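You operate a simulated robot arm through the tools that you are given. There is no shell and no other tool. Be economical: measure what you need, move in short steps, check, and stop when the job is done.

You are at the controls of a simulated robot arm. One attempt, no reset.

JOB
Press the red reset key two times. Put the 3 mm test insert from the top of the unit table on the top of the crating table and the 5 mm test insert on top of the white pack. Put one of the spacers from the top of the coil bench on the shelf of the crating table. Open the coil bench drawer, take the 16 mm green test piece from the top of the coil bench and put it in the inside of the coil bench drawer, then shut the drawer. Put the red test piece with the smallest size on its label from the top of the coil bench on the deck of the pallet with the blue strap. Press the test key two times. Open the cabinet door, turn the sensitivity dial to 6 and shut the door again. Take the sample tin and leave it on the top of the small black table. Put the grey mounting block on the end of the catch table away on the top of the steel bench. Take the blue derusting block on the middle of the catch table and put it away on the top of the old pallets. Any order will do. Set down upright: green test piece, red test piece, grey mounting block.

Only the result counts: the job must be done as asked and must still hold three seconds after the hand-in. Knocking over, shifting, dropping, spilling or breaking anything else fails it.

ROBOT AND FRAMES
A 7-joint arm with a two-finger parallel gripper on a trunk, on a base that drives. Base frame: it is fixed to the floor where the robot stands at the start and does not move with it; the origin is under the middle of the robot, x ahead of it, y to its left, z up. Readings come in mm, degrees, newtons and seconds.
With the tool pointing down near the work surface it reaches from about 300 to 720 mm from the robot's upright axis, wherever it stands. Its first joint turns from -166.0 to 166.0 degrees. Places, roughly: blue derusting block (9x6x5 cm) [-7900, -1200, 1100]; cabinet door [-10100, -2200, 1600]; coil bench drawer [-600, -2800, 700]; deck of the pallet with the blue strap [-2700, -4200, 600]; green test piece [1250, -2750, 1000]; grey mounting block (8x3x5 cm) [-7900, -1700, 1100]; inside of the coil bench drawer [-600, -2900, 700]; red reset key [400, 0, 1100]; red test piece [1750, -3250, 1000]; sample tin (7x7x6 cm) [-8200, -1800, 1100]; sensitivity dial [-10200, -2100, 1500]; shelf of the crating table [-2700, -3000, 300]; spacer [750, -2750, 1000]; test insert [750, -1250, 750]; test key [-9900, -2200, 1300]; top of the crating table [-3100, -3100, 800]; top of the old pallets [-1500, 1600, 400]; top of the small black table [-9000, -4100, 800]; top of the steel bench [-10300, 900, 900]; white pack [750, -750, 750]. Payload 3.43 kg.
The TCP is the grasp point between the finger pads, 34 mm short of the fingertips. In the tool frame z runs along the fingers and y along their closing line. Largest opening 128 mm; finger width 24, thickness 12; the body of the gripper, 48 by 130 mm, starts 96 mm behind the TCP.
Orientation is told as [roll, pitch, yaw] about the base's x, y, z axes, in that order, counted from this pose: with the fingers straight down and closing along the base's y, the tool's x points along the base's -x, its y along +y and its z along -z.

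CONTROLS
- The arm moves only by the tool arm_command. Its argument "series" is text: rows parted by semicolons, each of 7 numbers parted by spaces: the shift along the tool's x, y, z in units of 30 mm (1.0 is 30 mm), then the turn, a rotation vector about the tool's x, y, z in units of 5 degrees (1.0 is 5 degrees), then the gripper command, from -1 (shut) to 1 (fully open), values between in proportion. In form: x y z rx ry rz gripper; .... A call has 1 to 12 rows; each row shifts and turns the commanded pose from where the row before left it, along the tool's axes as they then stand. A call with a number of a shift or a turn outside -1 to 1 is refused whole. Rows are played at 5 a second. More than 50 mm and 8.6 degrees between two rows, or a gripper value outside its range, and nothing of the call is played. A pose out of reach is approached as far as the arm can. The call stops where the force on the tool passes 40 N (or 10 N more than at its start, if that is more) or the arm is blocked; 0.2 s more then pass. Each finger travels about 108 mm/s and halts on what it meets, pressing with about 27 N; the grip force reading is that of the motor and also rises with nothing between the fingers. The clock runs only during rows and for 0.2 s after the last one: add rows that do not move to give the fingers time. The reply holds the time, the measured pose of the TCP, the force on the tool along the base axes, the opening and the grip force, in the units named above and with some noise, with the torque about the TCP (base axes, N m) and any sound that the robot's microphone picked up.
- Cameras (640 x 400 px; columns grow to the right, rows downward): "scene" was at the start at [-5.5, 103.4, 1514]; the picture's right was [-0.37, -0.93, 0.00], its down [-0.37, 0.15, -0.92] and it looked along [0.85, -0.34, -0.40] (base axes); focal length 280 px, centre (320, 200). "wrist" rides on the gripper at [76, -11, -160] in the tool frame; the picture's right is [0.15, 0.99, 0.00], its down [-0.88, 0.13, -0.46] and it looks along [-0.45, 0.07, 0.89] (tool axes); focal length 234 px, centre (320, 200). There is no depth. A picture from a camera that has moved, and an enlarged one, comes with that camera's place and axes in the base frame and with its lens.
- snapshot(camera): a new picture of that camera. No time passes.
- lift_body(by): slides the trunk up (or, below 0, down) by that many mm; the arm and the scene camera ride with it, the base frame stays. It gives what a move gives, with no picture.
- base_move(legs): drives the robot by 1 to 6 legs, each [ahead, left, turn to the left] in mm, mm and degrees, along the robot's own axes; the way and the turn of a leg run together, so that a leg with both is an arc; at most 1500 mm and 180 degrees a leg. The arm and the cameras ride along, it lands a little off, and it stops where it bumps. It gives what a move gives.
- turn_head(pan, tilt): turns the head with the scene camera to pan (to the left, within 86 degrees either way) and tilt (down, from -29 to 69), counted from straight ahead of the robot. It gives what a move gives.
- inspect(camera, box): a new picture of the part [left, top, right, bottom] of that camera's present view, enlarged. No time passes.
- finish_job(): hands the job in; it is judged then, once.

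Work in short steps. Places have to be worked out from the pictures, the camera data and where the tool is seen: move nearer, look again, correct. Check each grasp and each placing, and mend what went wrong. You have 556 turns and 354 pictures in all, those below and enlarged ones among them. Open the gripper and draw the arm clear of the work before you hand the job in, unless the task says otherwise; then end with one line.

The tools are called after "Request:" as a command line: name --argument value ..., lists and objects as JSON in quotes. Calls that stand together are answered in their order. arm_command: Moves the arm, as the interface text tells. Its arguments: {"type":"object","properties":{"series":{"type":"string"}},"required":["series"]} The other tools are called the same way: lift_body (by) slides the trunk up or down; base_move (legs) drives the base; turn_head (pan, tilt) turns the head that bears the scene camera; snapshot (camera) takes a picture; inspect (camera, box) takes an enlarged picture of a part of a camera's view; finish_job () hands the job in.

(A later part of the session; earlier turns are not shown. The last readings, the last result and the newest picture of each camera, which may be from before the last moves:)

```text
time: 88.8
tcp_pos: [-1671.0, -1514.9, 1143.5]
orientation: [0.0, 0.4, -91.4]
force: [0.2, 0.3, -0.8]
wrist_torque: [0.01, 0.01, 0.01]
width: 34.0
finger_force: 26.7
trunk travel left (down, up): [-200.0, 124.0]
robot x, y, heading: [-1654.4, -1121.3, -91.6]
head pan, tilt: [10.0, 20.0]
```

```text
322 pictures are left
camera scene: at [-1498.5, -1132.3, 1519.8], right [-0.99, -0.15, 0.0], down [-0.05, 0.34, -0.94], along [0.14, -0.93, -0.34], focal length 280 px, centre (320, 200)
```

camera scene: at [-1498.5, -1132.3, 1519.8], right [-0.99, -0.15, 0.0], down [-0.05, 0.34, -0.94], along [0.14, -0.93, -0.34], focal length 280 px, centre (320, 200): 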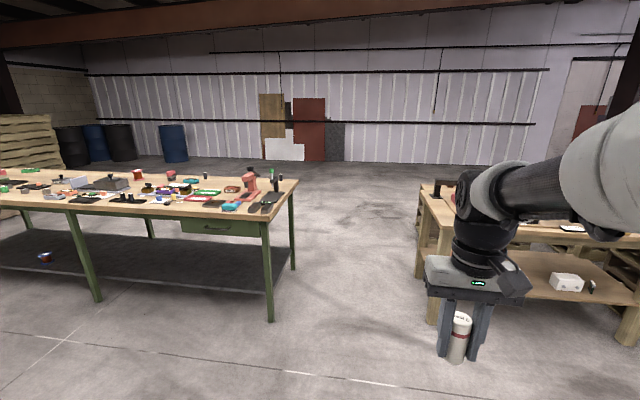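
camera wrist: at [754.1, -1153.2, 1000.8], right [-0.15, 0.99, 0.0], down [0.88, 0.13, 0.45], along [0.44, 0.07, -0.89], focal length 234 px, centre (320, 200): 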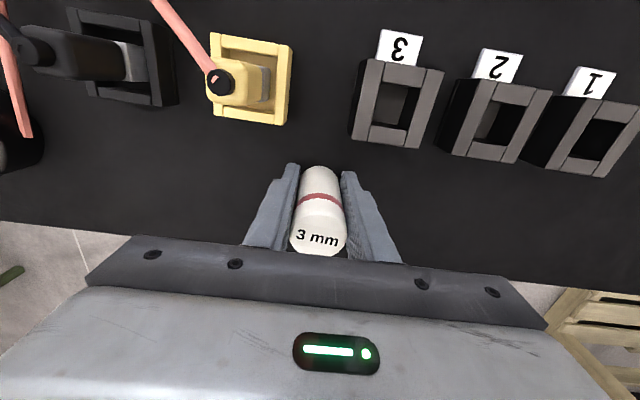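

The crating table's near-left leg is about (-2080, -2857), its front along y≈-2850. I drive in front of it.

Request:
base_move --legs '[[0, -1000, 1.6], [900, 0, 0]]'

Request:
turn_head --pan 0 --tilt 35

Request:
snapshot --camera "scene"

Request:
snapshot --camera "wrist"

```text
time: 103.3
tcp_pos: [-2687.2, -2421.6, 1143.8]
orientation: [0.1, 0.4, -90.6]
force: [0.0, -0.1, -1.5]
wrist_torque: [0.02, -0.03, 0.02]
width: 33.9
finger_force: 26.8
trunk travel left (down, up): [-200.0, 124.0]
robot x, y, heading: [-2677.5, -2031.5, -90.5]
head pan, tilt: [10.0, 20.0]
```

```text
time: 104.1
tcp_pos: [-2687.8, -2421.3, 1144.0]
orientation: [0.0, 0.4, -90.6]
force: [0.1, -0.7, -0.9]
wrist_torque: [0.01, 0.0, 0.0]
width: 34.0
finger_force: 26.9
trunk travel left (down, up): [-200.0, 124.0]
robot x, y, heading: [-2679.7, -2033.9, -90.6]
head pan, tilt: [0.0, 35.0]
```

```text
321 pictures are left
camera scene: at [-2538.5, -2033.0, 1496.0], right [-1.0, 0.01, 0.0], down [0.01, 0.57, -0.82], along [-0.01, -0.82, -0.57], focal length 280 px, centre (320, 200)
```

scene: 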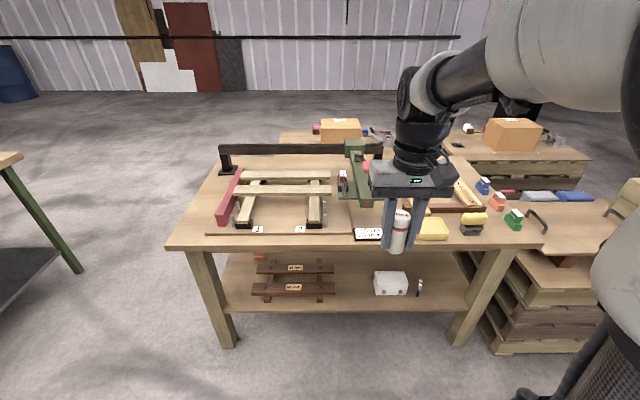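

```text
320 pictures are left
camera wrist: at [-2698.5, -2346.8, 1304.4], right [0.99, 0.14, 0.0], down [0.12, -0.89, 0.45], along [0.06, -0.45, -0.89], focal length 234 px, centre (320, 200)
```

wrist: 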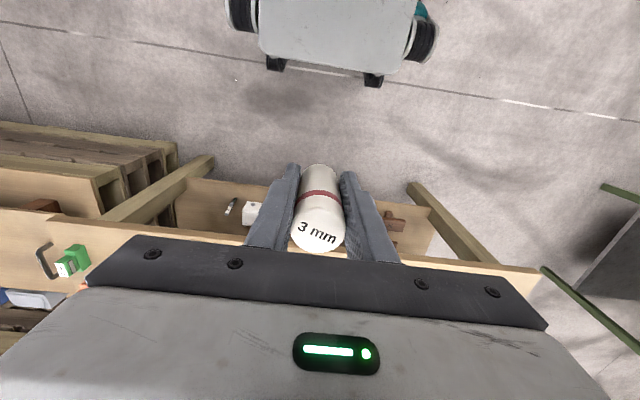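

I enlarge the crating table top to find a free spot.

Request:
inspect --camera "scene" --box '[160, 120, 380, 260]'

Request:
inspect --camera "scene" --box '[340, 120, 560, 260]'

```text
2.86 times, centred on (270, 190) of scene
camera zoom: at [-2538.5, -2033.0, 1496.0], right [-1.0, 0.01, 0.0], down [0.01, 0.57, -0.82], along [-0.01, -0.82, -0.57], focal length 801 px, centre (463, 229)
```

zoom: 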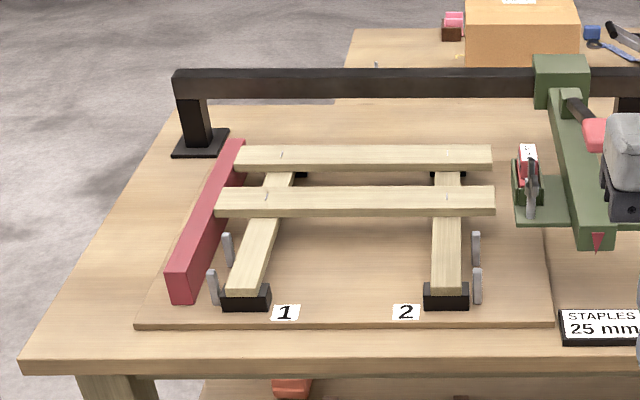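

```text
2.86 times, centred on (450, 190) of scene
camera zoom: at [-2538.5, -2033.0, 1496.0], right [-1.0, 0.01, 0.0], down [0.01, 0.57, -0.82], along [-0.01, -0.82, -0.57], focal length 801 px, centre (-51, 229)
```

zoom: 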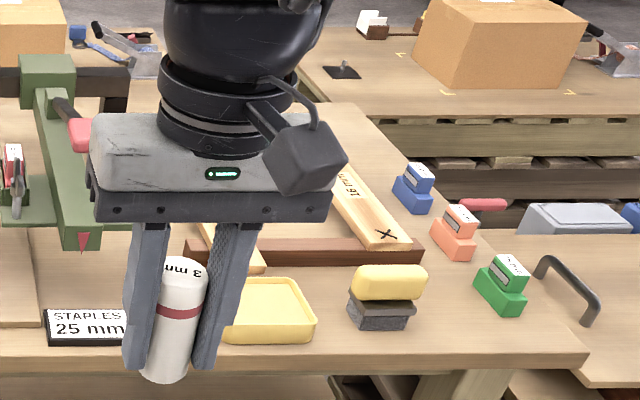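

Free spot: the front-left corner of the top, left of the jig board, around (-2075, -2805). I move the base nearer and look from there.

Request:
base_move --legs '[[300, 430, 0.6]]'

Request:
turn_head --pan 0 --tilt 55

Request:
snapshot --camera "scene"

Request:
snapshot --camera "wrist"

```text
time: 108.8
tcp_pos: [-2256.0, -2723.7, 1143.1]
orientation: [0.0, 0.4, -90.3]
force: [-0.5, -0.2, 0.4]
wrist_torque: [0.01, -0.04, -0.01]
width: 33.9
finger_force: 27.2
trunk travel left (down, up): [-200.0, 124.0]
robot x, y, heading: [-2247.7, -2337.7, -90.2]
head pan, tilt: [0.0, 35.0]
```

```text
time: 109.6
tcp_pos: [-2254.9, -2724.0, 1143.3]
orientation: [0.0, 0.4, -90.1]
force: [-0.1, -0.4, -0.5]
wrist_torque: [0.03, 0.03, -0.01]
width: 33.8
finger_force: 27.1
trunk travel left (down, up): [-200.0, 124.0]
robot x, y, heading: [-2250.1, -2334.2, -90.1]
head pan, tilt: [0.0, 55.0]
```

```text
317 pictures are left
camera scene: at [-2109.3, -2319.4, 1467.8], right [-1.0, 0.0, 0.0], down [0.0, 0.82, -0.57], along [0.0, -0.57, -0.82], focal length 280 px, centre (320, 200)
```

scene: 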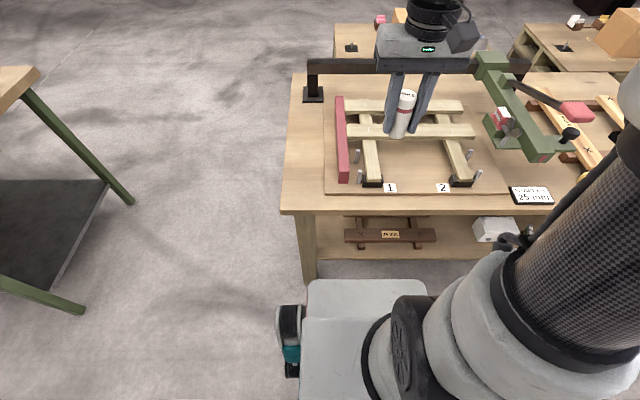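

```text
316 pictures are left
camera wrist: at [-2267.1, -2650.4, 1304.4], right [0.99, 0.14, 0.0], down [0.13, -0.88, 0.45], along [0.07, -0.44, -0.89], focal length 234 px, centre (320, 200)
```

wrist: 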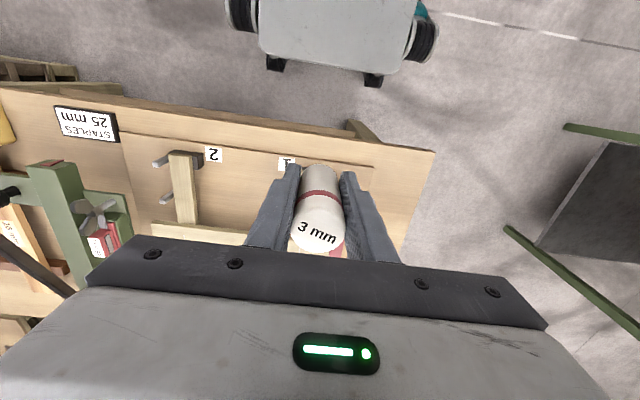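

Top surface ≈ z 812, corner at (-2005, -2745), board edge at x≈-2123. I'll set the insert at (-2064, -2830): move over and lower to just above.

Request:
arm_command --series "-0.5 0.91 0 0 0 0 -1; -0.5 0.91 0 0 0 0 -1; -0.5 0.91 0 0 0 0 -1; -0.5 0.91 0 0 0 0 -1; -0.5 0.91 0 0 0 0 -1; -0.5 0.91 0 0 0 0 -1; -0.5 0.91 0 0 0 0 -1; 0 0 1 0 0 0 -1; 0 0 1 0 0 0 -1; 0 0 1 0 0 0 -1; 0 0 1 0 0 0 -1; 0 0 1 0 0 0 -1"

Request:
snapshot --camera "wrist"

Request:
snapshot --camera "scene"

```text
time: 112.2
tcp_pos: [-2065.4, -2831.5, 994.0]
orientation: [0.0, 0.4, -90.1]
force: [-0.2, 0.1, -1.2]
wrist_torque: [0.01, 0.0, 0.01]
width: 33.7
finger_force: 26.6
trunk travel left (down, up): [-200.0, 124.0]
robot x, y, heading: [-2248.4, -2332.7, -90.4]
head pan, tilt: [0.0, 55.0]
```

```text
315 pictures are left
camera wrist: at [-2077.0, -2756.7, 1154.2], right [0.99, 0.14, 0.0], down [0.13, -0.88, 0.45], along [0.07, -0.44, -0.89], focal length 234 px, centre (320, 200)
```

wrist: 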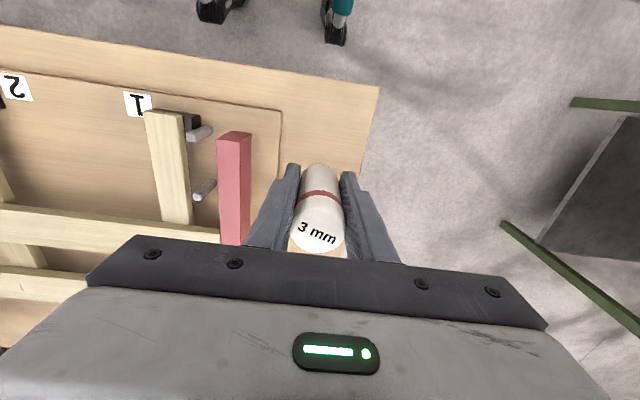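

```text
314 pictures are left
camera scene: at [-2109.2, -2319.4, 1467.7], right [-1.0, 0.0, 0.0], down [0.0, 0.82, -0.57], along [0.0, -0.57, -0.82], focal length 280 px, centre (320, 200)
```

scene: 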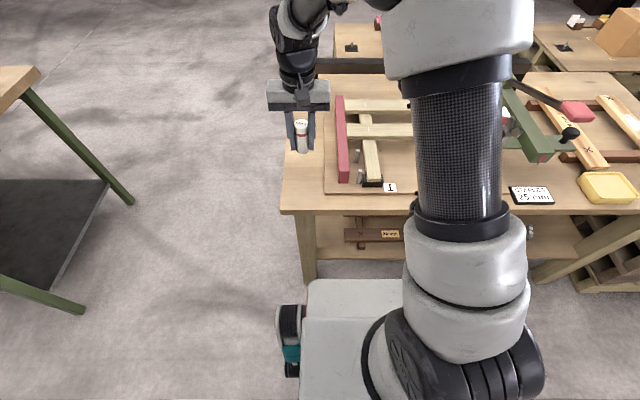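

The target spot lies mid-strip. I lower most of the way, then feel for the surface.

Request:
arm_command --series "0 0 1 0 0 0 -1; 0 0 1 0 0 0 -1; 0 0 1 0 0 0 -1; 0 0 0.8 0 0 0 -1; 0 0 0.2 0 0 0 -1; 0 0 0.1 0 0 0 -1; 0 0 0.1 0 0 0 -1; 0 0 0 0 0 0 -1"

```text
time: 114.0
tcp_pos: [-2065.1, -2827.5, 867.2]
orientation: [0.0, 0.5, -90.2]
force: [-0.5, -0.7, -0.2]
wrist_torque: [0.01, 0.0, -0.01]
width: 33.6
finger_force: 26.9
trunk travel left (down, up): [-200.0, 124.0]
robot x, y, heading: [-2248.7, -2335.0, -90.0]
head pan, tilt: [0.0, 55.0]
```

No contact yet; I continue in 3 mm steps.

Request:
arm_command --series "0 0 0.1 0 0 0 -1; 0 0 0.1 0 0 0 -1; 0 0 0 0 0 0 -1"

```text
time: 114.8
tcp_pos: [-2065.5, -2828.1, 861.1]
orientation: [0.0, 0.4, -90.1]
force: [-1.2, 1.0, -0.5]
wrist_torque: [0.01, 0.02, 0.03]
width: 33.6
finger_force: 26.8
trunk travel left (down, up): [-200.0, 124.0]
robot x, y, heading: [-2246.6, -2337.2, -90.0]
head pan, tilt: [0.0, 55.0]
```

Request:
arm_command --series "0 0 0.1 0 0 0 -1; 0 0 0.1 0 0 0 -1; 0 0 0 0 0 0 -1"

Request:
inspect --camera "scene" --box '[250, 90, 390, 210]'

```text
time: 115.6
tcp_pos: [-2064.8, -2828.5, 853.4]
orientation: [-0.1, 0.4, -90.1]
force: [-0.5, 0.2, -1.7]
wrist_torque: [0.03, 0.0, 0.01]
width: 33.8
finger_force: 27.0
trunk travel left (down, up): [-200.0, 124.0]
robot x, y, heading: [-2247.4, -2335.2, -90.0]
head pan, tilt: [0.0, 55.0]
```

```text
3.33 times, centred on (320, 150) of scene
camera zoom: at [-2109.2, -2319.4, 1467.7], right [-1.0, 0.0, 0.0], down [0.0, 0.82, -0.57], along [0.0, -0.57, -0.82], focal length 934 px, centre (320, 367)
```

zoom: 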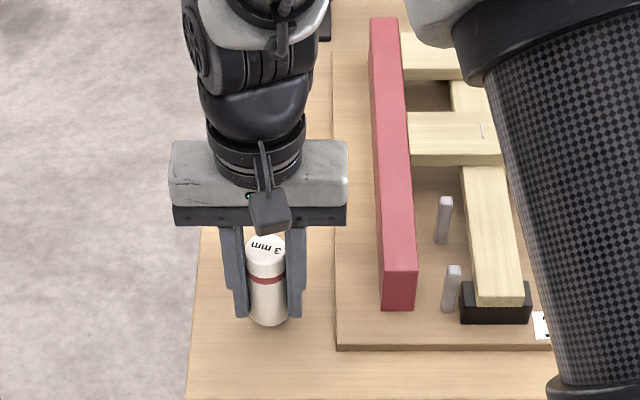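

Fingertips still above the surface; continue down.

Request:
arm_command --series "0 0 0.1 0 0 0 -1; 0 0 0.1 0 0 0 -1; 0 0 0 0 0 0 -1"

```text
time: 116.4
tcp_pos: [-2064.8, -2827.8, 849.0]
orientation: [0.0, 0.3, -90.0]
force: [0.6, -0.2, -1.2]
wrist_torque: [0.01, 0.03, -0.02]
width: 33.6
finger_force: 27.1
trunk travel left (down, up): [-200.0, 124.0]
robot x, y, heading: [-2248.4, -2333.7, -90.2]
head pan, tilt: [0.0, 55.0]
```

Request:
arm_command --series "0 0 0.1 0 0 0 -1; 0 0 0.1 0 0 0 -1; 0 0 0 0 0 0 -1"

```text
time: 117.2
tcp_pos: [-2064.1, -2828.5, 845.2]
orientation: [0.1, 0.1, -90.1]
force: [-0.6, 5.2, 26.3]
wrist_torque: [-0.17, 0.07, 0.02]
width: 34.3
finger_force: 27.1
trunk travel left (down, up): [-200.0, 124.0]
robot x, y, heading: [-2247.9, -2334.4, -90.0]
head pan, tilt: [0.0, 55.0]
```

Contact. Ease up slightly, open, and lift away.

Request:
arm_command --series "0 0 -0.07 0 0 0 -1; 0 0 0 0 0 0 -0.35; 0 0 0 0 0 0 -0.2; 0 0 0 0 0 0 -0.05; 0 0 0 0 0 0 -0.05; 0 0 -0.5 0 0 0 -0.05; 0 0 -1 0 0 0 -0.05; 0 0 -1 0 0 0 -0.05; 0 0 -1 0 0 0 0; 0 0 -1 0 0 0 0; 0 0 -1 0 0 0 0; 0 0 -1 0 0 0 0"

Request:
inspect --camera "scene" --box '[250, 90, 390, 210]'

```text
time: 119.8
tcp_pos: [-2064.9, -2828.4, 1039.9]
orientation: [0.0, 0.5, -90.2]
force: [-0.1, -0.2, 0.4]
wrist_torque: [0.02, 0.0, -0.02]
width: 64.1
finger_force: 0.0
trunk travel left (down, up): [-200.0, 124.0]
robot x, y, heading: [-2250.4, -2331.6, -90.1]
head pan, tilt: [0.0, 55.0]
```

```text
3.33 times, centred on (320, 150) of scene
camera zoom: at [-2109.3, -2319.4, 1467.7], right [-1.0, 0.0, 0.0], down [0.0, 0.82, -0.57], along [0.0, -0.57, -0.82], focal length 934 px, centre (320, 367)
```

zoom: 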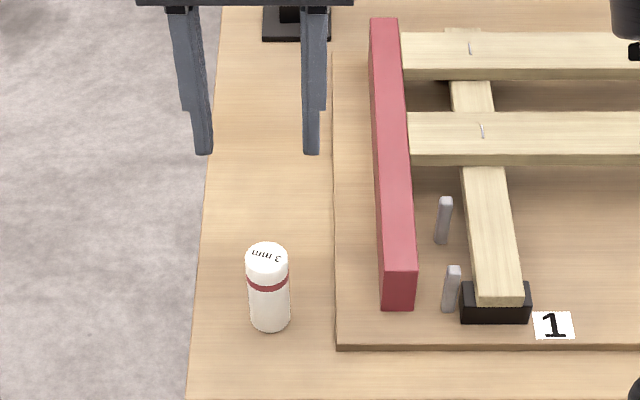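

3 mm insert stands on the crating table. I raise the arm and retract it, then drive to the coil bench for a survey.

Request:
arm_command --series "1 0 -1 0 0 0 0; 1 0 -1 0 0 0 0; 1 0 -1 0 0 0 0; 1 -1 -1 0 0 0 0; 1 -1 0 0 0 0 0; 1 -1 0 0 0 0 0; 0 -1 0 0 0 0 0; 0 -1 0 0 0 0 0"

Request:
base_move --legs '[[-350, 0, 0], [0, 1450, 0]]'

Request:
turn_head --pan 10 --tilt 25

Request:
snapshot --camera "scene"

```text
refused: row 4 steps farther than a row can; nothing moved
```

```text
time: 135.8
tcp_pos: [-616.3, -2491.8, 1039.8]
orientation: [0.0, 0.5, -90.3]
force: [0.3, 0.2, -1.0]
wrist_torque: [0.01, -0.01, 0.05]
width: 64.2
finger_force: 0.1
trunk travel left (down, up): [-200.0, 124.0]
robot x, y, heading: [-796.0, -1992.9, -90.4]
head pan, tilt: [0.0, 55.0]
```

```text
time: 136.7
tcp_pos: [-617.7, -2492.0, 1038.9]
orientation: [0.1, 0.4, -90.4]
force: [-0.4, 0.1, -0.1]
wrist_torque: [-0.02, 0.01, -0.01]
width: 63.9
finger_force: 0.1
trunk travel left (down, up): [-200.0, 124.0]
robot x, y, heading: [-800.8, -1994.8, -90.3]
head pan, tilt: [10.0, 25.0]
```

```text
311 pictures are left
camera scene: at [-644.6, -1999.4, 1511.7], right [-0.99, -0.17, 0.0], down [-0.07, 0.42, -0.91], along [0.15, -0.89, -0.42], focal length 280 px, centre (320, 200)
```

scene: 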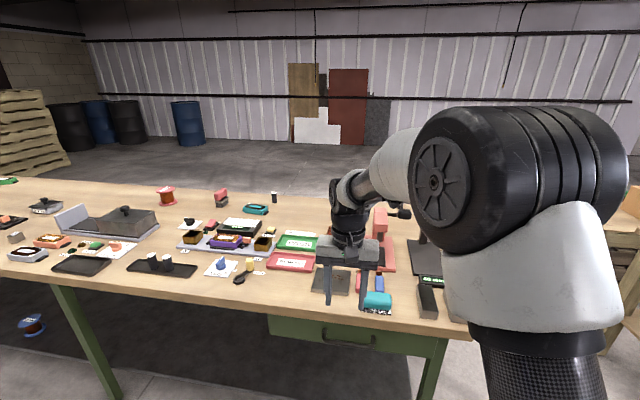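

The arm move was refused but nothing was harmed. I raise and retract the arm now, and look at the bench in detail.

Request:
arm_command --series "0 0 -1 0 0 0 0; 0 0 -1 0 0 0 0; 0 0 -1 0 0 0 0; 0 0 -1 0 0 0 0; 0 0 -1 0 0 0 0; 0 0 -1 0 0 0 0; 0 -1 -1 0 0 0 0; 0 -1 -1 0 0 0 0; 0.3 -1 -1 0 0 0 0; 0.3 -1 0 0 0 0 0; 0.3 -1 0 0 0 0 0; 0.3 -1 0 0 0 0 0"

Request:
snapshot --camera "scene"

Request:
inspect --camera "scene" --box '[0, 160, 180, 290]'

Request:
inspect --camera "scene" --box '[140, 170, 330, 300]'

```text
time: 139.3
tcp_pos: [-799.2, -2455.0, 1308.8]
orientation: [0.0, 0.3, -90.3]
force: [0.7, -1.5, -0.6]
wrist_torque: [-0.02, -0.01, -0.01]
width: 64.1
finger_force: 0.0
trunk travel left (down, up): [-200.0, 124.0]
robot x, y, heading: [-800.4, -1994.8, -90.2]
head pan, tilt: [10.0, 25.0]
```

```text
310 pictures are left
camera scene: at [-644.6, -1999.4, 1511.7], right [-0.99, -0.17, 0.0], down [-0.07, 0.42, -0.91], along [0.15, -0.89, -0.42], focal length 280 px, centre (320, 200)
```

scene: 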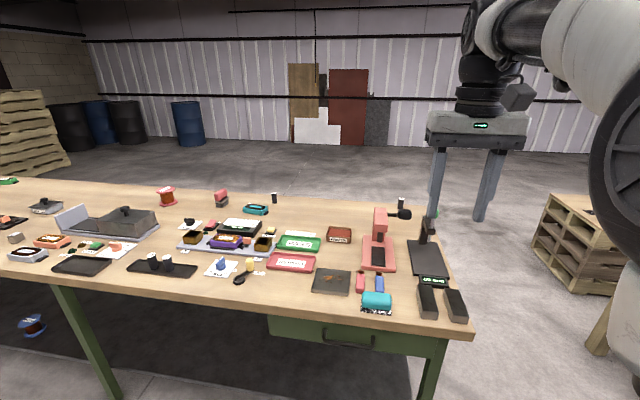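

```text
3.08 times, centred on (90, 225) of scene
camera zoom: at [-644.6, -1999.4, 1511.7], right [-0.99, -0.17, 0.0], down [-0.07, 0.42, -0.91], along [0.15, -0.89, -0.42], focal length 862 px, centre (1028, 123)
```

zoom: 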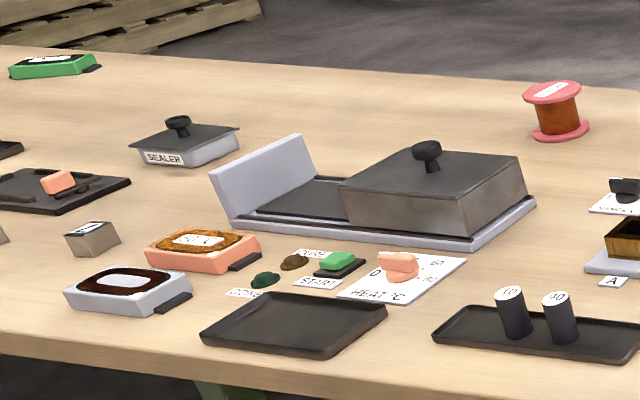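

```text
3.08 times, centred on (235, 235) of scene
camera zoom: at [-644.6, -1999.4, 1511.7], right [-0.99, -0.17, 0.0], down [-0.07, 0.42, -0.91], along [0.15, -0.89, -0.42], focal length 862 px, centre (582, 92)
```

zoom: 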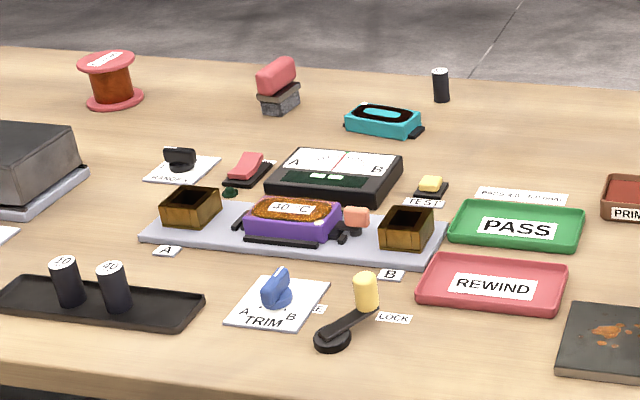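

I drive further along the bench toward +x, where the spacers and test pieces should be.

Request:
base_move --legs '[[0, 1300, 0.3]]'

Request:
snapshot --camera "scene"

```text
time: 152.2
tcp_pos: [530.4, -2458.0, 1307.5]
orientation: [0.1, 0.3, -89.9]
force: [0.3, 0.2, -0.6]
wrist_torque: [-0.01, 0.03, 0.0]
width: 64.0
finger_force: 0.0
trunk travel left (down, up): [-200.0, 124.0]
robot x, y, heading: [525.3, -1998.2, -89.9]
head pan, tilt: [10.0, 25.0]
```

```text
307 pictures are left
camera scene: at [681.3, -2000.1, 1511.7], right [-0.98, -0.18, 0.0], down [-0.07, 0.42, -0.91], along [0.16, -0.89, -0.42], focal length 280 px, centre (320, 200)
```

scene: 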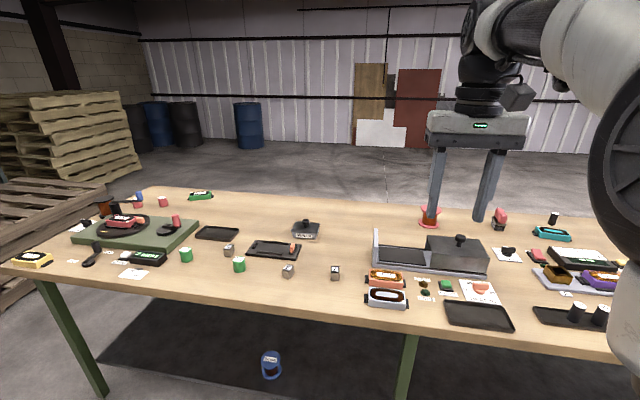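

Green cylinders, red cylinders and grey blocks are visible. I enlarge to read labels.

Request:
inspect --camera "scene" --box '[170, 235, 260, 285]'

Request:
inspect --camera "scene" --box '[120, 185, 210, 245]'

Request:
inspect --camera "scene" --box '[260, 235, 360, 295]'

```text
7.11 times, centred on (215, 260) of scene
camera zoom: at [681.3, -2000.1, 1511.7], right [-0.98, -0.18, 0.0], down [-0.07, 0.42, -0.91], along [0.16, -0.89, -0.42], focal length 1993 px, centre (1067, -227)
```

zoom: 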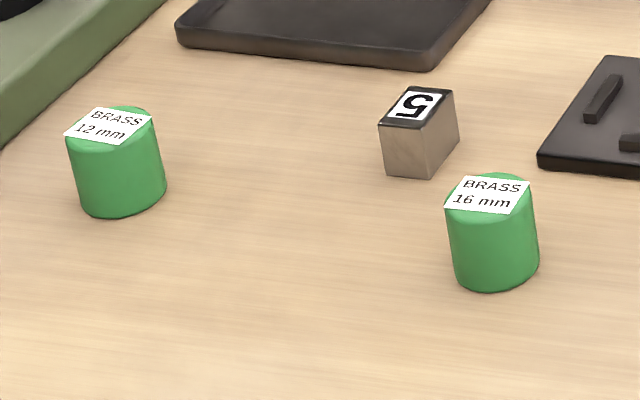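

```text
6.67 times, centred on (165, 215) of scene
camera zoom: at [681.3, -2000.1, 1511.7], right [-0.98, -0.18, 0.0], down [-0.07, 0.42, -0.91], along [0.16, -0.89, -0.42], focal length 1868 px, centre (1353, 100)
```

zoom: 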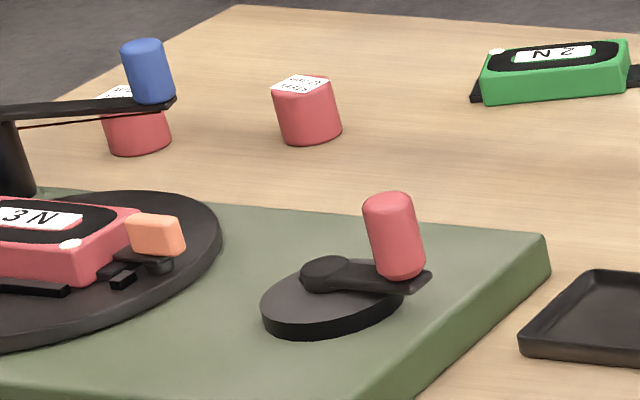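

```text
6.40 times, centred on (310, 265) of scene
camera zoom: at [681.3, -2000.1, 1511.7], right [-0.98, -0.18, 0.0], down [-0.07, 0.42, -0.91], along [0.16, -0.89, -0.42], focal length 1794 px, centre (384, -216)
```

zoom: 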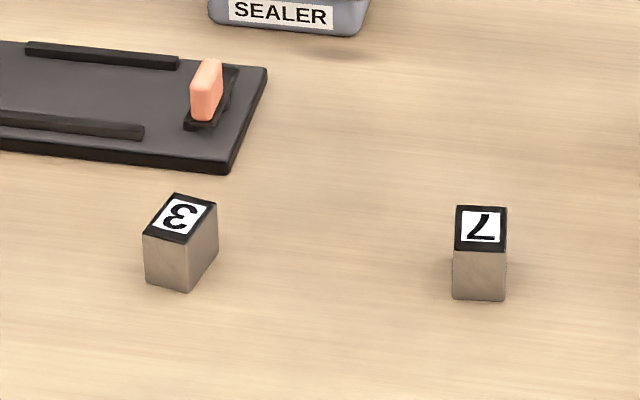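

Spacers are the numbered steel blocks (3, 5, 7). Block "7" is at about (759, -2684). I move up to take it.

Request:
base_move --legs '[[120, 200, 0]]'

Request:
arm_command --series "0 0 1 0 0 0 -0.1; 0 0 1 0 0 0 -0.1; 0 0 1 0 0 0 -0.1; 0 0 1 0 0 0 -0.1; 0 0 1 0 0 0 -0.1; 0 0 1 0 0 0 -0.1"

Request:
snapshot --camera "wrist"

Request:
snapshot --camera "scene"

```text
time: 154.8
tcp_pos: [728.9, -2579.2, 1309.2]
orientation: [-0.1, 0.4, -89.9]
force: [-0.1, -0.5, 0.4]
wrist_torque: [-0.06, -0.02, -0.03]
width: 63.7
finger_force: 0.0
trunk travel left (down, up): [-200.0, 124.0]
robot x, y, heading: [728.6, -2117.6, -90.2]
head pan, tilt: [10.0, 25.0]
```

```text
time: 156.2
tcp_pos: [730.3, -2576.4, 1130.7]
orientation: [0.0, 0.4, -89.8]
force: [-0.7, 0.4, 0.3]
wrist_torque: [0.02, -0.01, 0.03]
width: 57.4
finger_force: 0.1
trunk travel left (down, up): [-200.0, 124.0]
robot x, y, heading: [725.4, -2114.8, -89.7]
head pan, tilt: [10.0, 25.0]
```

```text
303 pictures are left
camera wrist: at [717.9, -2502.0, 1290.9], right [0.99, 0.15, 0.0], down [0.13, -0.88, 0.45], along [0.07, -0.44, -0.89], focal length 234 px, centre (320, 200)
```

wrist: 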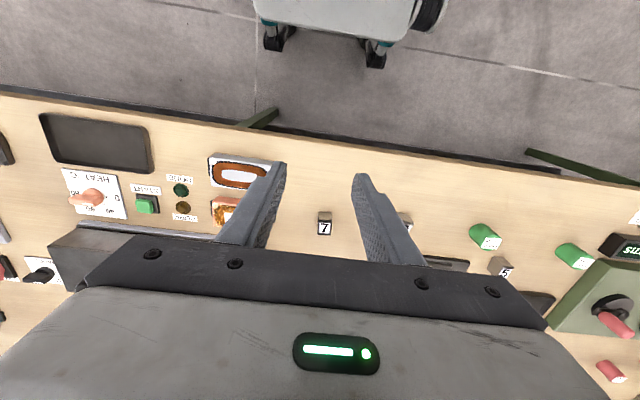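

```text
302 pictures are left
camera scene: at [880.2, -2120.7, 1511.7], right [-0.98, -0.17, 0.0], down [-0.07, 0.42, -0.91], along [0.16, -0.89, -0.42], focal length 280 px, centre (320, 200)
```

scene: 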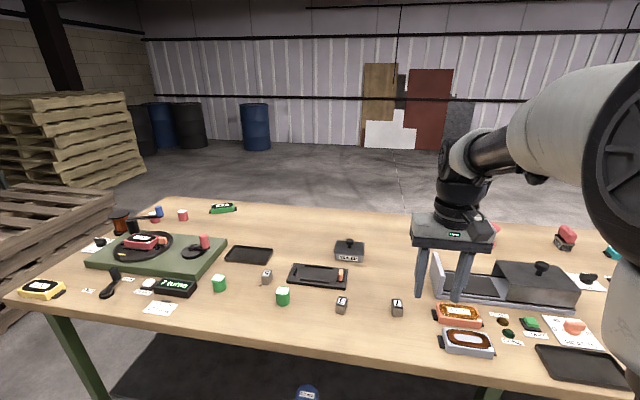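

Estimate for block 7: about [765, -2720], top z ~940. I move closer above and re-measure.

Request:
arm_command --series "-1 0.3 0 0 0 0 -0.1; -1 0.3 0 0 0 0 -0.1; -1 0.3 0.7 0 0 0 -0.1; -0.8 0.3 0.9 0 0 0 -0.1; 0 0 0.5 0 0 0 -0.1; 0 0 0 0 0 0 -0.1"

Request:
snapshot --camera "wrist"

```text
time: 157.6
tcp_pos: [763.5, -2689.8, 1066.3]
orientation: [0.0, 0.5, -89.8]
force: [0.2, 0.2, 0.8]
wrist_torque: [0.02, -0.01, 0.04]
width: 57.6
finger_force: 0.0
trunk travel left (down, up): [-200.0, 124.0]
robot x, y, heading: [727.1, -2115.3, -89.8]
head pan, tilt: [10.0, 25.0]
```

```text
301 pictures are left
camera wrist: at [752.4, -2615.1, 1226.4], right [0.99, 0.15, 0.0], down [0.13, -0.88, 0.45], along [0.07, -0.44, -0.89], focal length 234 px, centre (320, 200)
```

wrist: 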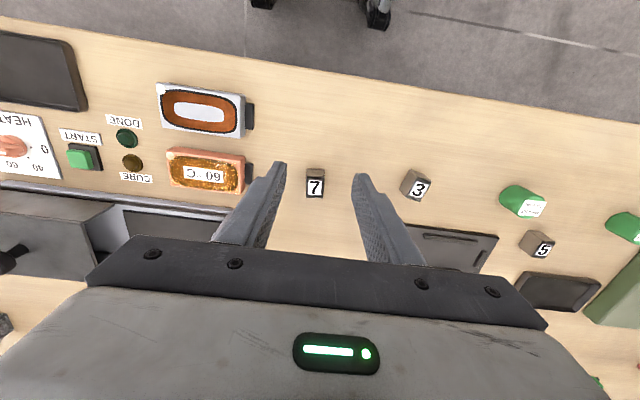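

Three views agree: block 7 top at [768, -2757, 900]. I go above it at z 960 and check.

Request:
arm_command --series "-1 0.15 0 0 0 0 -0.1; -1 0 0.5 0 0 0 -0.1; -0.23 0 1 0 0 0 -0.1; 0 0 1 0 0 0 -0.1; 0 0 1 0 0 0 -0.1; 0 0 0 0 0 0 -0.1"

Request:
snapshot --camera "wrist"

```text
time: 159.0
tcp_pos: [768.6, -2759.2, 959.5]
orientation: [0.0, 0.3, -89.9]
force: [-0.7, -0.6, -0.5]
wrist_torque: [-0.02, -0.01, -0.04]
width: 57.6
finger_force: 0.1
trunk travel left (down, up): [-200.0, 124.0]
robot x, y, heading: [726.7, -2116.5, -89.9]
head pan, tilt: [10.0, 25.0]
```

```text
300 pictures are left
camera wrist: at [757.3, -2684.4, 1120.1], right [0.99, 0.15, 0.0], down [0.13, -0.88, 0.45], along [0.07, -0.45, -0.89], focal length 234 px, centre (320, 200)
```

wrist: 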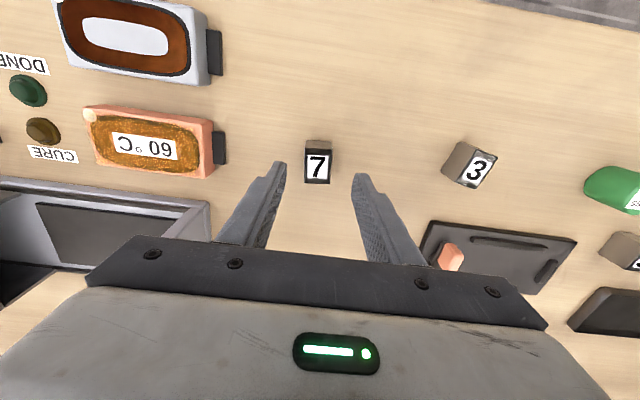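

Good alignment. Lower gradually and close.

Request:
arm_command --series "0 0 1 0 0 0 -0.1; 0 0 0.5 0 0 0 -0.1; 0 0 0.2 0 0 0 -0.1; 0 0 0 0 0 0 -0.1"

Request:
inspect --camera "wrist" --box '[220, 100, 420, 260]'

```text
time: 160.0
tcp_pos: [769.9, -2756.9, 908.1]
orientation: [0.0, 0.5, -89.9]
force: [-0.5, 0.2, 1.2]
wrist_torque: [-0.02, 0.02, 0.02]
width: 57.5
finger_force: 0.0
trunk travel left (down, up): [-200.0, 124.0]
robot x, y, heading: [724.5, -2115.7, -89.9]
head pan, tilt: [10.0, 25.0]
```

```text
2.50 times, centred on (320, 180) of wrist
camera zoom: at [758.2, -2682.5, 1069.1], right [0.99, 0.15, 0.0], down [0.13, -0.88, 0.45], along [0.07, -0.44, -0.89], focal length 585 px, centre (320, 250)
```

zoom: 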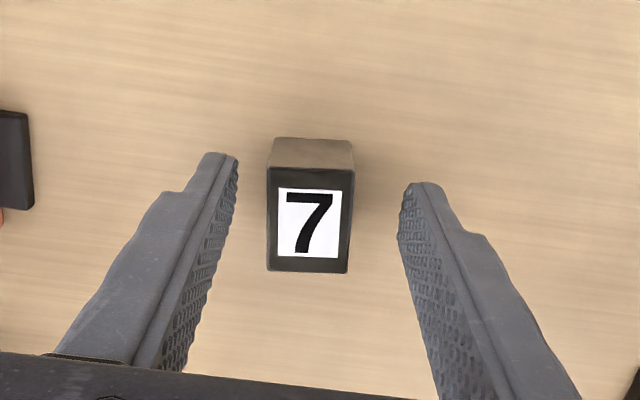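

Cube is between the fingers. Close.

Request:
arm_command --series "0 0 0.1 0 0 0 -0.1; 0 0 0 0 0 0 -1; 0 0 0 0 0 0 -1; 0 0 0 0 0 0 -1; 0 0 -1 0 0 0 -1; 0 0 -1 0 0 0 -1"

Request:
inspect --camera "wrist" --box '[220, 100, 420, 260]'

```text
time: 161.4
tcp_pos: [768.3, -2759.1, 965.8]
orientation: [0.0, 0.3, -89.9]
force: [0.0, 0.6, -1.0]
wrist_torque: [-0.02, 0.0, 0.0]
width: 27.1
finger_force: 27.1
trunk travel left (down, up): [-200.0, 124.0]
robot x, y, heading: [728.2, -2119.0, -89.9]
head pan, tilt: [10.0, 25.0]
```

```text
2.50 times, centred on (320, 180) of wrist
camera zoom: at [756.6, -2684.3, 1126.3], right [0.99, 0.15, 0.0], down [0.13, -0.88, 0.45], along [0.07, -0.44, -0.89], focal length 585 px, centre (320, 250)
```

zoom: 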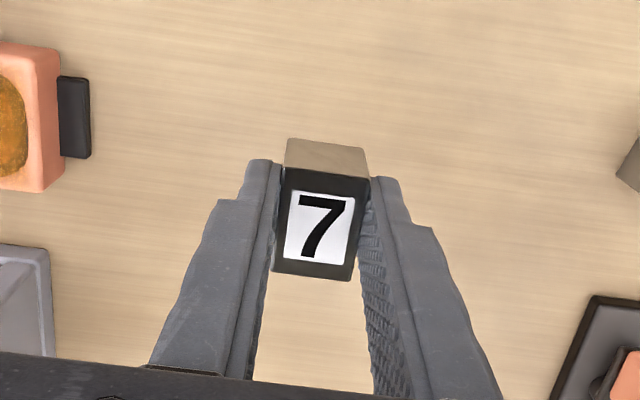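

Spacer held. I raise it, retract and drive back to the crating table.

Request:
arm_command --series "0 0 -1 0 0 0 -1; 0 0 -1 0 0 0 -1; 0 0 -1 0 0 0 -1; 0 0 -1 0 0 0 -1; 0 0 -1 0 0 0 -1; 0 0 -1 0 0 0 -1; 1 0 0 0 0 0 -1; 1 0 0 0 0 0 -1; 1 0 0 0 0 0 -1; 1 0 0 0 0 0 -1; 1 0 0 0 0 0 -1; 1 0 0 0 0 0 -1"

Request:
base_move --legs '[[-130, 0, 0], [0, -1400, 0], [0, -1400, 0], [0, -620, 0]]'

Request:
turn_head --pan 0 --tilt 40

Request:
snapshot --camera "scene"

```text
time: 164.0
tcp_pos: [770.6, -2579.0, 1146.1]
orientation: [0.0, 0.3, -89.9]
force: [0.8, -0.5, -0.9]
wrist_torque: [-0.03, -0.03, 0.0]
width: 27.1
finger_force: 27.3
trunk travel left (down, up): [-200.0, 124.0]
robot x, y, heading: [727.3, -2115.5, -89.9]
head pan, tilt: [10.0, 25.0]
```

```text
time: 197.1
tcp_pos: [-2567.8, -2499.4, 1145.1]
orientation: [0.0, 0.5, -89.0]
force: [-0.5, -1.0, -0.5]
wrist_torque: [0.04, -0.03, 0.01]
width: 26.9
finger_force: 26.9
trunk travel left (down, up): [-200.0, 124.0]
robot x, y, heading: [-2618.5, -2037.6, -89.2]
head pan, tilt: [10.0, 25.0]
```

```text
time: 197.8
tcp_pos: [-2566.4, -2500.1, 1145.5]
orientation: [0.0, 0.4, -89.0]
force: [0.2, 0.1, -1.2]
wrist_torque: [0.03, 0.0, 0.01]
width: 27.2
finger_force: 26.9
trunk travel left (down, up): [-200.0, 124.0]
robot x, y, heading: [-2616.6, -2039.9, -89.3]
head pan, tilt: [0.0, 40.0]
```

```text
297 pictures are left
camera scene: at [-2480.6, -2033.7, 1488.5], right [-1.0, -0.02, 0.0], down [-0.01, 0.64, -0.77], along [0.01, -0.77, -0.64], focal length 280 px, centre (320, 200)
```

scene: 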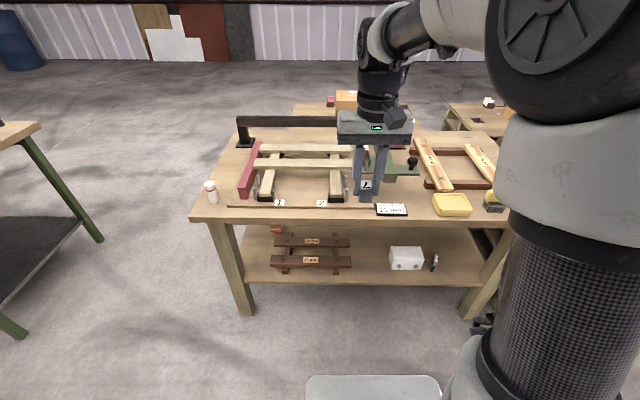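

The free shelf spot is around (-2700, -2850, z≈360), between the skids and the white box. I position the base, lower the trunk and tilt the tool.

Request:
base_move --legs '[[200, -80, -0.8]]'

Request:
lift_body --by -200

Request:
snapshot --camera "scene"

```text
time: 199.5
tcp_pos: [-2648.8, -2697.9, 1145.8]
orientation: [0.0, 0.4, -89.7]
force: [-0.3, 0.3, -0.9]
wrist_torque: [0.01, 0.0, -0.01]
width: 27.2
finger_force: 27.2
trunk travel left (down, up): [-200.0, 124.0]
robot x, y, heading: [-2695.1, -2234.0, -89.5]
head pan, tilt: [0.0, 40.0]
```

```text
time: 201.7
tcp_pos: [-2648.2, -2697.7, 945.7]
orientation: [0.0, 0.5, -89.7]
force: [-0.3, -0.8, -0.6]
wrist_torque: [0.03, -0.01, -0.02]
width: 27.0
finger_force: 26.6
trunk travel left (down, up): [0.0, 324.0]
robot x, y, heading: [-2693.7, -2236.3, -89.5]
head pan, tilt: [0.0, 40.0]
```

```text
296 pictures are left
camera scene: at [-2557.3, -2232.9, 1288.5], right [-1.0, -0.01, 0.0], down [0.0, 0.64, -0.77], along [0.01, -0.77, -0.64], focal length 280 px, centre (320, 200)
```

scene: 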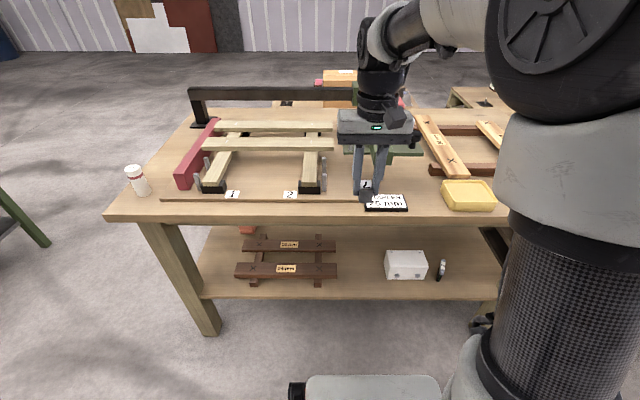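

Refined: shelf front y≈-2830, z≈300. I back off, lower the arm in free space and tilt the fingers forward.

Request:
base_move --legs '[[-250, 0, 0]]'

Request:
arm_command --series "0 0 1 0 0 0 -1; 0 0 1 0 0 0 -1; 0 0 1 0 0 0 -1; 0 0 1 0 0 0 -1; 0 0 1 0 0 0 -1; 0 0 1 0 0 0 -1; 0 0 1 0 0 0 -1; 0 0 1 0 0 0 -1; 0 0 1 0 0 0 -1; 0 0 1 0 0 0 -1; 0 0 1 0 0 0 -1; 0 0 1 0 0 0 -1"

Request:
arm_command --series "0 0 1 0 -1 0 -1; 0 0 1 0 -1 0 -1; 0 0 1 0 -1 0 -1; 0 0 0 0 -1 0 -1; 0 0 0 0 -1 0 -1; 0 0 0 0 -1 0 -1; 0 0 0 0 -1 0 -1; 0 0 0 0 -1 0 -1"

Request:
snapshot --camera "wrist"

Request:
snapshot --camera "scene"

```text
time: 203.5
tcp_pos: [-2651.0, -2447.1, 944.7]
orientation: [0.0, 0.5, -89.5]
force: [-0.6, -0.2, -1.0]
wrist_torque: [0.01, -0.01, -0.02]
width: 27.0
finger_force: 26.5
trunk travel left (down, up): [0.0, 324.0]
robot x, y, heading: [-2697.6, -1985.6, -89.1]
head pan, tilt: [0.0, 40.0]
```

```text
time: 206.1
tcp_pos: [-2650.9, -2444.6, 585.8]
orientation: [-0.1, 0.4, -89.5]
force: [0.4, 0.5, -0.1]
wrist_torque: [0.01, 0.0, -0.02]
width: 27.3
finger_force: 27.5
trunk travel left (down, up): [0.0, 324.0]
robot x, y, heading: [-2697.8, -1985.3, -89.5]
head pan, tilt: [0.0, 40.0]
```

```text
time: 207.9
tcp_pos: [-2649.1, -2452.4, 496.6]
orientation: [0.1, -39.7, -89.5]
force: [0.0, -0.3, -1.1]
wrist_torque: [0.03, 0.03, -0.03]
width: 27.1
finger_force: 26.9
trunk travel left (down, up): [0.0, 324.0]
robot x, y, heading: [-2693.3, -1985.5, -89.9]
head pan, tilt: [0.0, 40.0]
```

```text
295 pictures are left
camera wrist: at [-2662.6, -2292.1, 571.7], right [0.99, 0.12, -0.09], down [0.13, -0.39, 0.91], along [0.07, -0.91, -0.4], focal length 234 px, centre (320, 200)
```

wrist: 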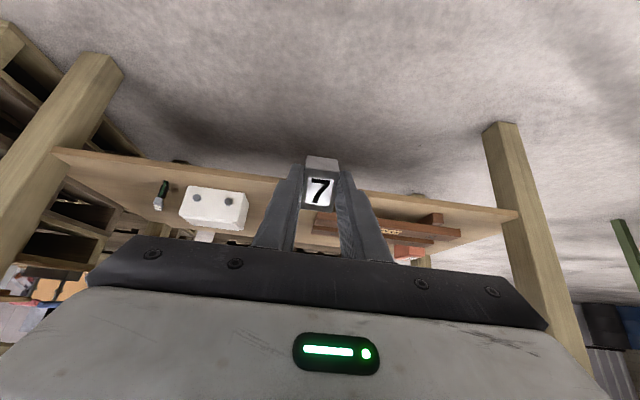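

```text
294 pictures are left
camera scene: at [-2559.2, -1981.4, 1288.4], right [-1.0, -0.01, 0.0], down [-0.01, 0.64, -0.77], along [0.01, -0.77, -0.64], focal length 280 px, centre (320, 200)
```

scene: 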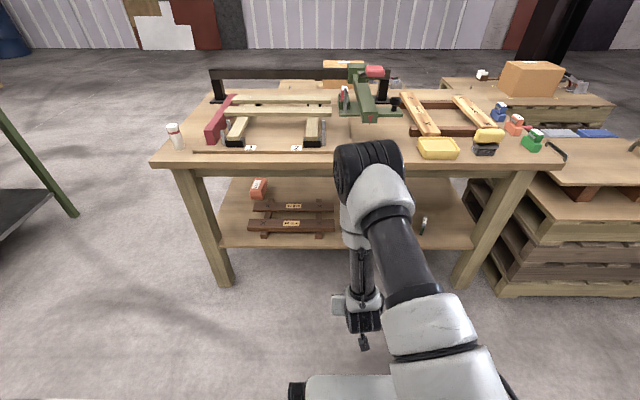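

The wrist view confirms shelf z≈300, front y≈-2830. I lower the tool to z≈375 outside, then drive in under the tabletop.

Request:
arm_command --series "0.64 0 0.77 0 0 0 -1; 0.64 0 0.77 0 0 0 -1; 0.64 0 0.77 0 0 0 -1; 0.64 0 0.77 0 0 0 -1; 0 0 0 0 0 0 -1"

Request:
base_move --legs '[[380, -48, 0]]'

Request:
snapshot --camera "wrist"

Request:
snapshot --camera "scene"

```text
time: 208.9
tcp_pos: [-2649.5, -2450.6, 380.2]
orientation: [0.0, -39.4, -89.5]
force: [-0.3, -0.7, 20.8]
wrist_torque: [4.01, 0.11, 0.04]
width: 27.4
finger_force: 26.8
trunk travel left (down, up): [0.0, 324.0]
robot x, y, heading: [-2699.8, -1983.0, -89.5]
head pan, tilt: [0.0, 40.0]
stopped in row 5: the force on the tool passed its limit at 60 N (the readings are from after the stop); the commanded pose is now the measured one
```

```text
time: 210.4
tcp_pos: [-2668.6, -2609.6, 381.2]
orientation: [-0.1, -40.0, -89.4]
force: [0.0, 1.2, 4.5]
wrist_torque: [1.07, 0.0, 0.05]
width: 27.1
finger_force: 26.9
trunk travel left (down, up): [0.0, 324.0]
robot x, y, heading: [-2715.6, -2139.7, -89.2]
head pan, tilt: [0.0, 40.0]
stopped in leg 1: the force on the tool passed its limit at 41 N (the readings are from after the stop); the commanded pose is now the measured one
```

```text
293 pictures are left
camera wrist: at [-2681.1, -2451.1, 454.8], right [0.99, 0.12, -0.09], down [0.14, -0.38, 0.91], along [0.08, -0.92, -0.4], focal length 234 px, centre (320, 200)
```

wrist: 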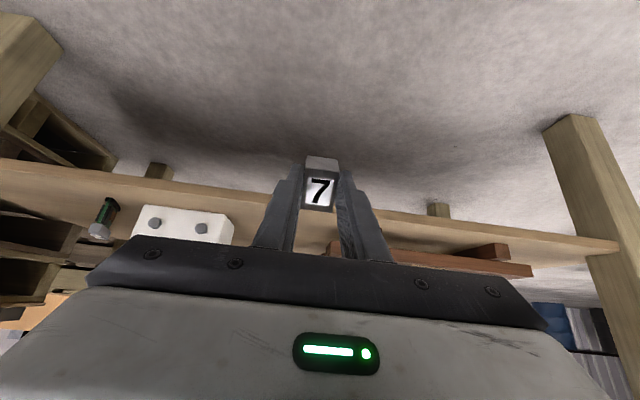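

```text
292 pictures are left
camera scene: at [-2577.9, -2137.9, 1288.1], right [-1.0, -0.01, 0.0], down [-0.01, 0.64, -0.77], along [0.01, -0.77, -0.64], focal length 280 px, centre (320, 200)
```

scene: 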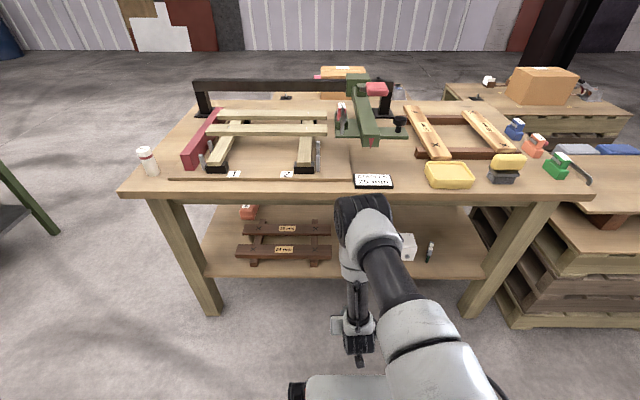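

The gripper's rear touched the robot's own base front. I raise it a little and extend forward away from the base.

Request:
arm_command --series "-0.64 0 -0.77 0 0 0 -1; -0.77 0 0.64 0 0 0 -1; -0.77 0 0.64 0 0 0 -1; -0.77 0 0.64 0 0 0 -1; -0.77 0 0.64 0 0 0 -1; -0.77 0 0.64 0 0 0 -1; 0 0 0 0 0 0 -1"

```text
time: 212.1
tcp_pos: [-2665.7, -2761.9, 410.2]
orientation: [-0.1, -39.8, -89.3]
force: [-0.1, -0.8, -1.3]
wrist_torque: [0.01, 0.02, -0.01]
width: 27.2
finger_force: 27.4
trunk travel left (down, up): [0.0, 324.0]
robot x, y, heading: [-2714.6, -2140.8, -89.3]
head pan, tilt: [0.0, 40.0]
```

Free now. I lower to z≈375 and drive the rest in.

Request:
arm_command --series "0.7 0 0.85 0 0 0 -1; 0 0 0 0 0 0 -1"

Request:
base_move --legs '[[135, -34, -0.5]]'

Request:
snapshot --camera "wrist"

```text
time: 212.7
tcp_pos: [-2665.3, -2762.2, 378.2]
orientation: [0.0, -39.8, -89.4]
force: [-0.7, 0.0, -0.2]
wrist_torque: [0.01, 0.0, -0.01]
width: 27.2
finger_force: 26.6
trunk travel left (down, up): [0.0, 324.0]
robot x, y, heading: [-2714.0, -2143.4, -89.4]
head pan, tilt: [0.0, 40.0]
```

```text
time: 214.0
tcp_pos: [-2703.2, -2894.7, 378.3]
orientation: [0.0, -39.8, -89.8]
force: [0.4, -0.7, -1.6]
wrist_torque: [0.07, 0.02, -0.01]
width: 27.1
finger_force: 27.1
trunk travel left (down, up): [0.0, 324.0]
robot x, y, heading: [-2748.0, -2275.2, -89.9]
head pan, tilt: [0.0, 40.0]
```

```text
291 pictures are left
camera wrist: at [-2716.2, -2734.7, 452.8], right [0.99, 0.12, -0.09], down [0.13, -0.38, 0.91], along [0.07, -0.92, -0.4], focal length 234 px, centre (320, 200)
```

wrist: 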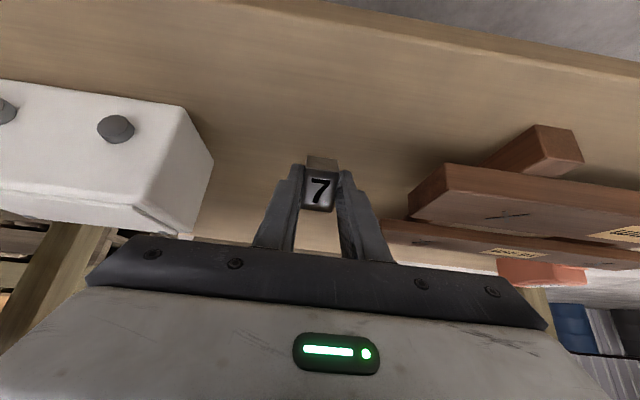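

Good clear space. I lower slowly to touch the shelf.

Request:
arm_command --series "0.5 0 0.6 0 0 0 -1; 0.1 0 0.12 0 0 0 -1; 0.1 0 0.12 0 0 0 -1; 0.1 0 0.12 0 0 0 -1; 0 0 0 0 0 0 -1"

```text
time: 214.7
tcp_pos: [-2704.0, -2901.7, 354.1]
orientation: [0.0, -40.8, -89.9]
force: [-0.6, 2.1, 13.0]
wrist_torque: [-0.14, -0.02, -0.02]
width: 27.2
finger_force: 26.5
trunk travel left (down, up): [0.0, 324.0]
robot x, y, heading: [-2751.3, -2274.4, -90.0]
head pan, tilt: [0.0, 40.0]
stopped in row 3: the force on the tool passed its limit at 47 N (the readings are from after the stop); the commanded pose is now the measured one
```

Contact at z 354. I release here; the cube settles on the shelf.

Request:
arm_command --series "0 0 0 0 0 0 -0.5; 0 0 0 0 0 0 -0.4; 0 0 0 0 0 0 -0.3; 0 0 0 0 0 0 -0.1; 0 0 0 0 0 0 -0.1"

Request:
inspect --camera "wrist" --box '[200, 100, 440, 260]'

```text
time: 215.9
tcp_pos: [-2708.0, -2900.4, 354.0]
orientation: [-0.1, -40.7, -89.9]
force: [-24.6, 2.1, 27.0]
wrist_torque: [-0.23, 0.15, -0.33]
width: 44.0
finger_force: 0.1
trunk travel left (down, up): [0.0, 324.0]
robot x, y, heading: [-2751.3, -2276.5, -89.8]
head pan, tilt: [0.0, 40.0]
```

```text
2.50 times, centred on (320, 180) of wrist
camera zoom: at [-2719.0, -2739.3, 425.8], right [0.99, 0.11, -0.1], down [0.13, -0.37, 0.92], along [0.06, -0.92, -0.38], focal length 585 px, centre (320, 250)
```

zoom: 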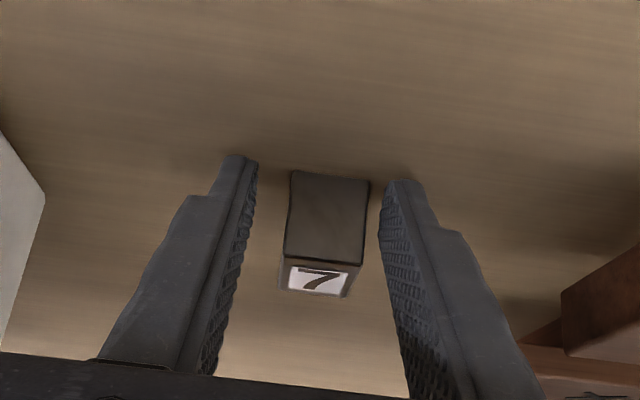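

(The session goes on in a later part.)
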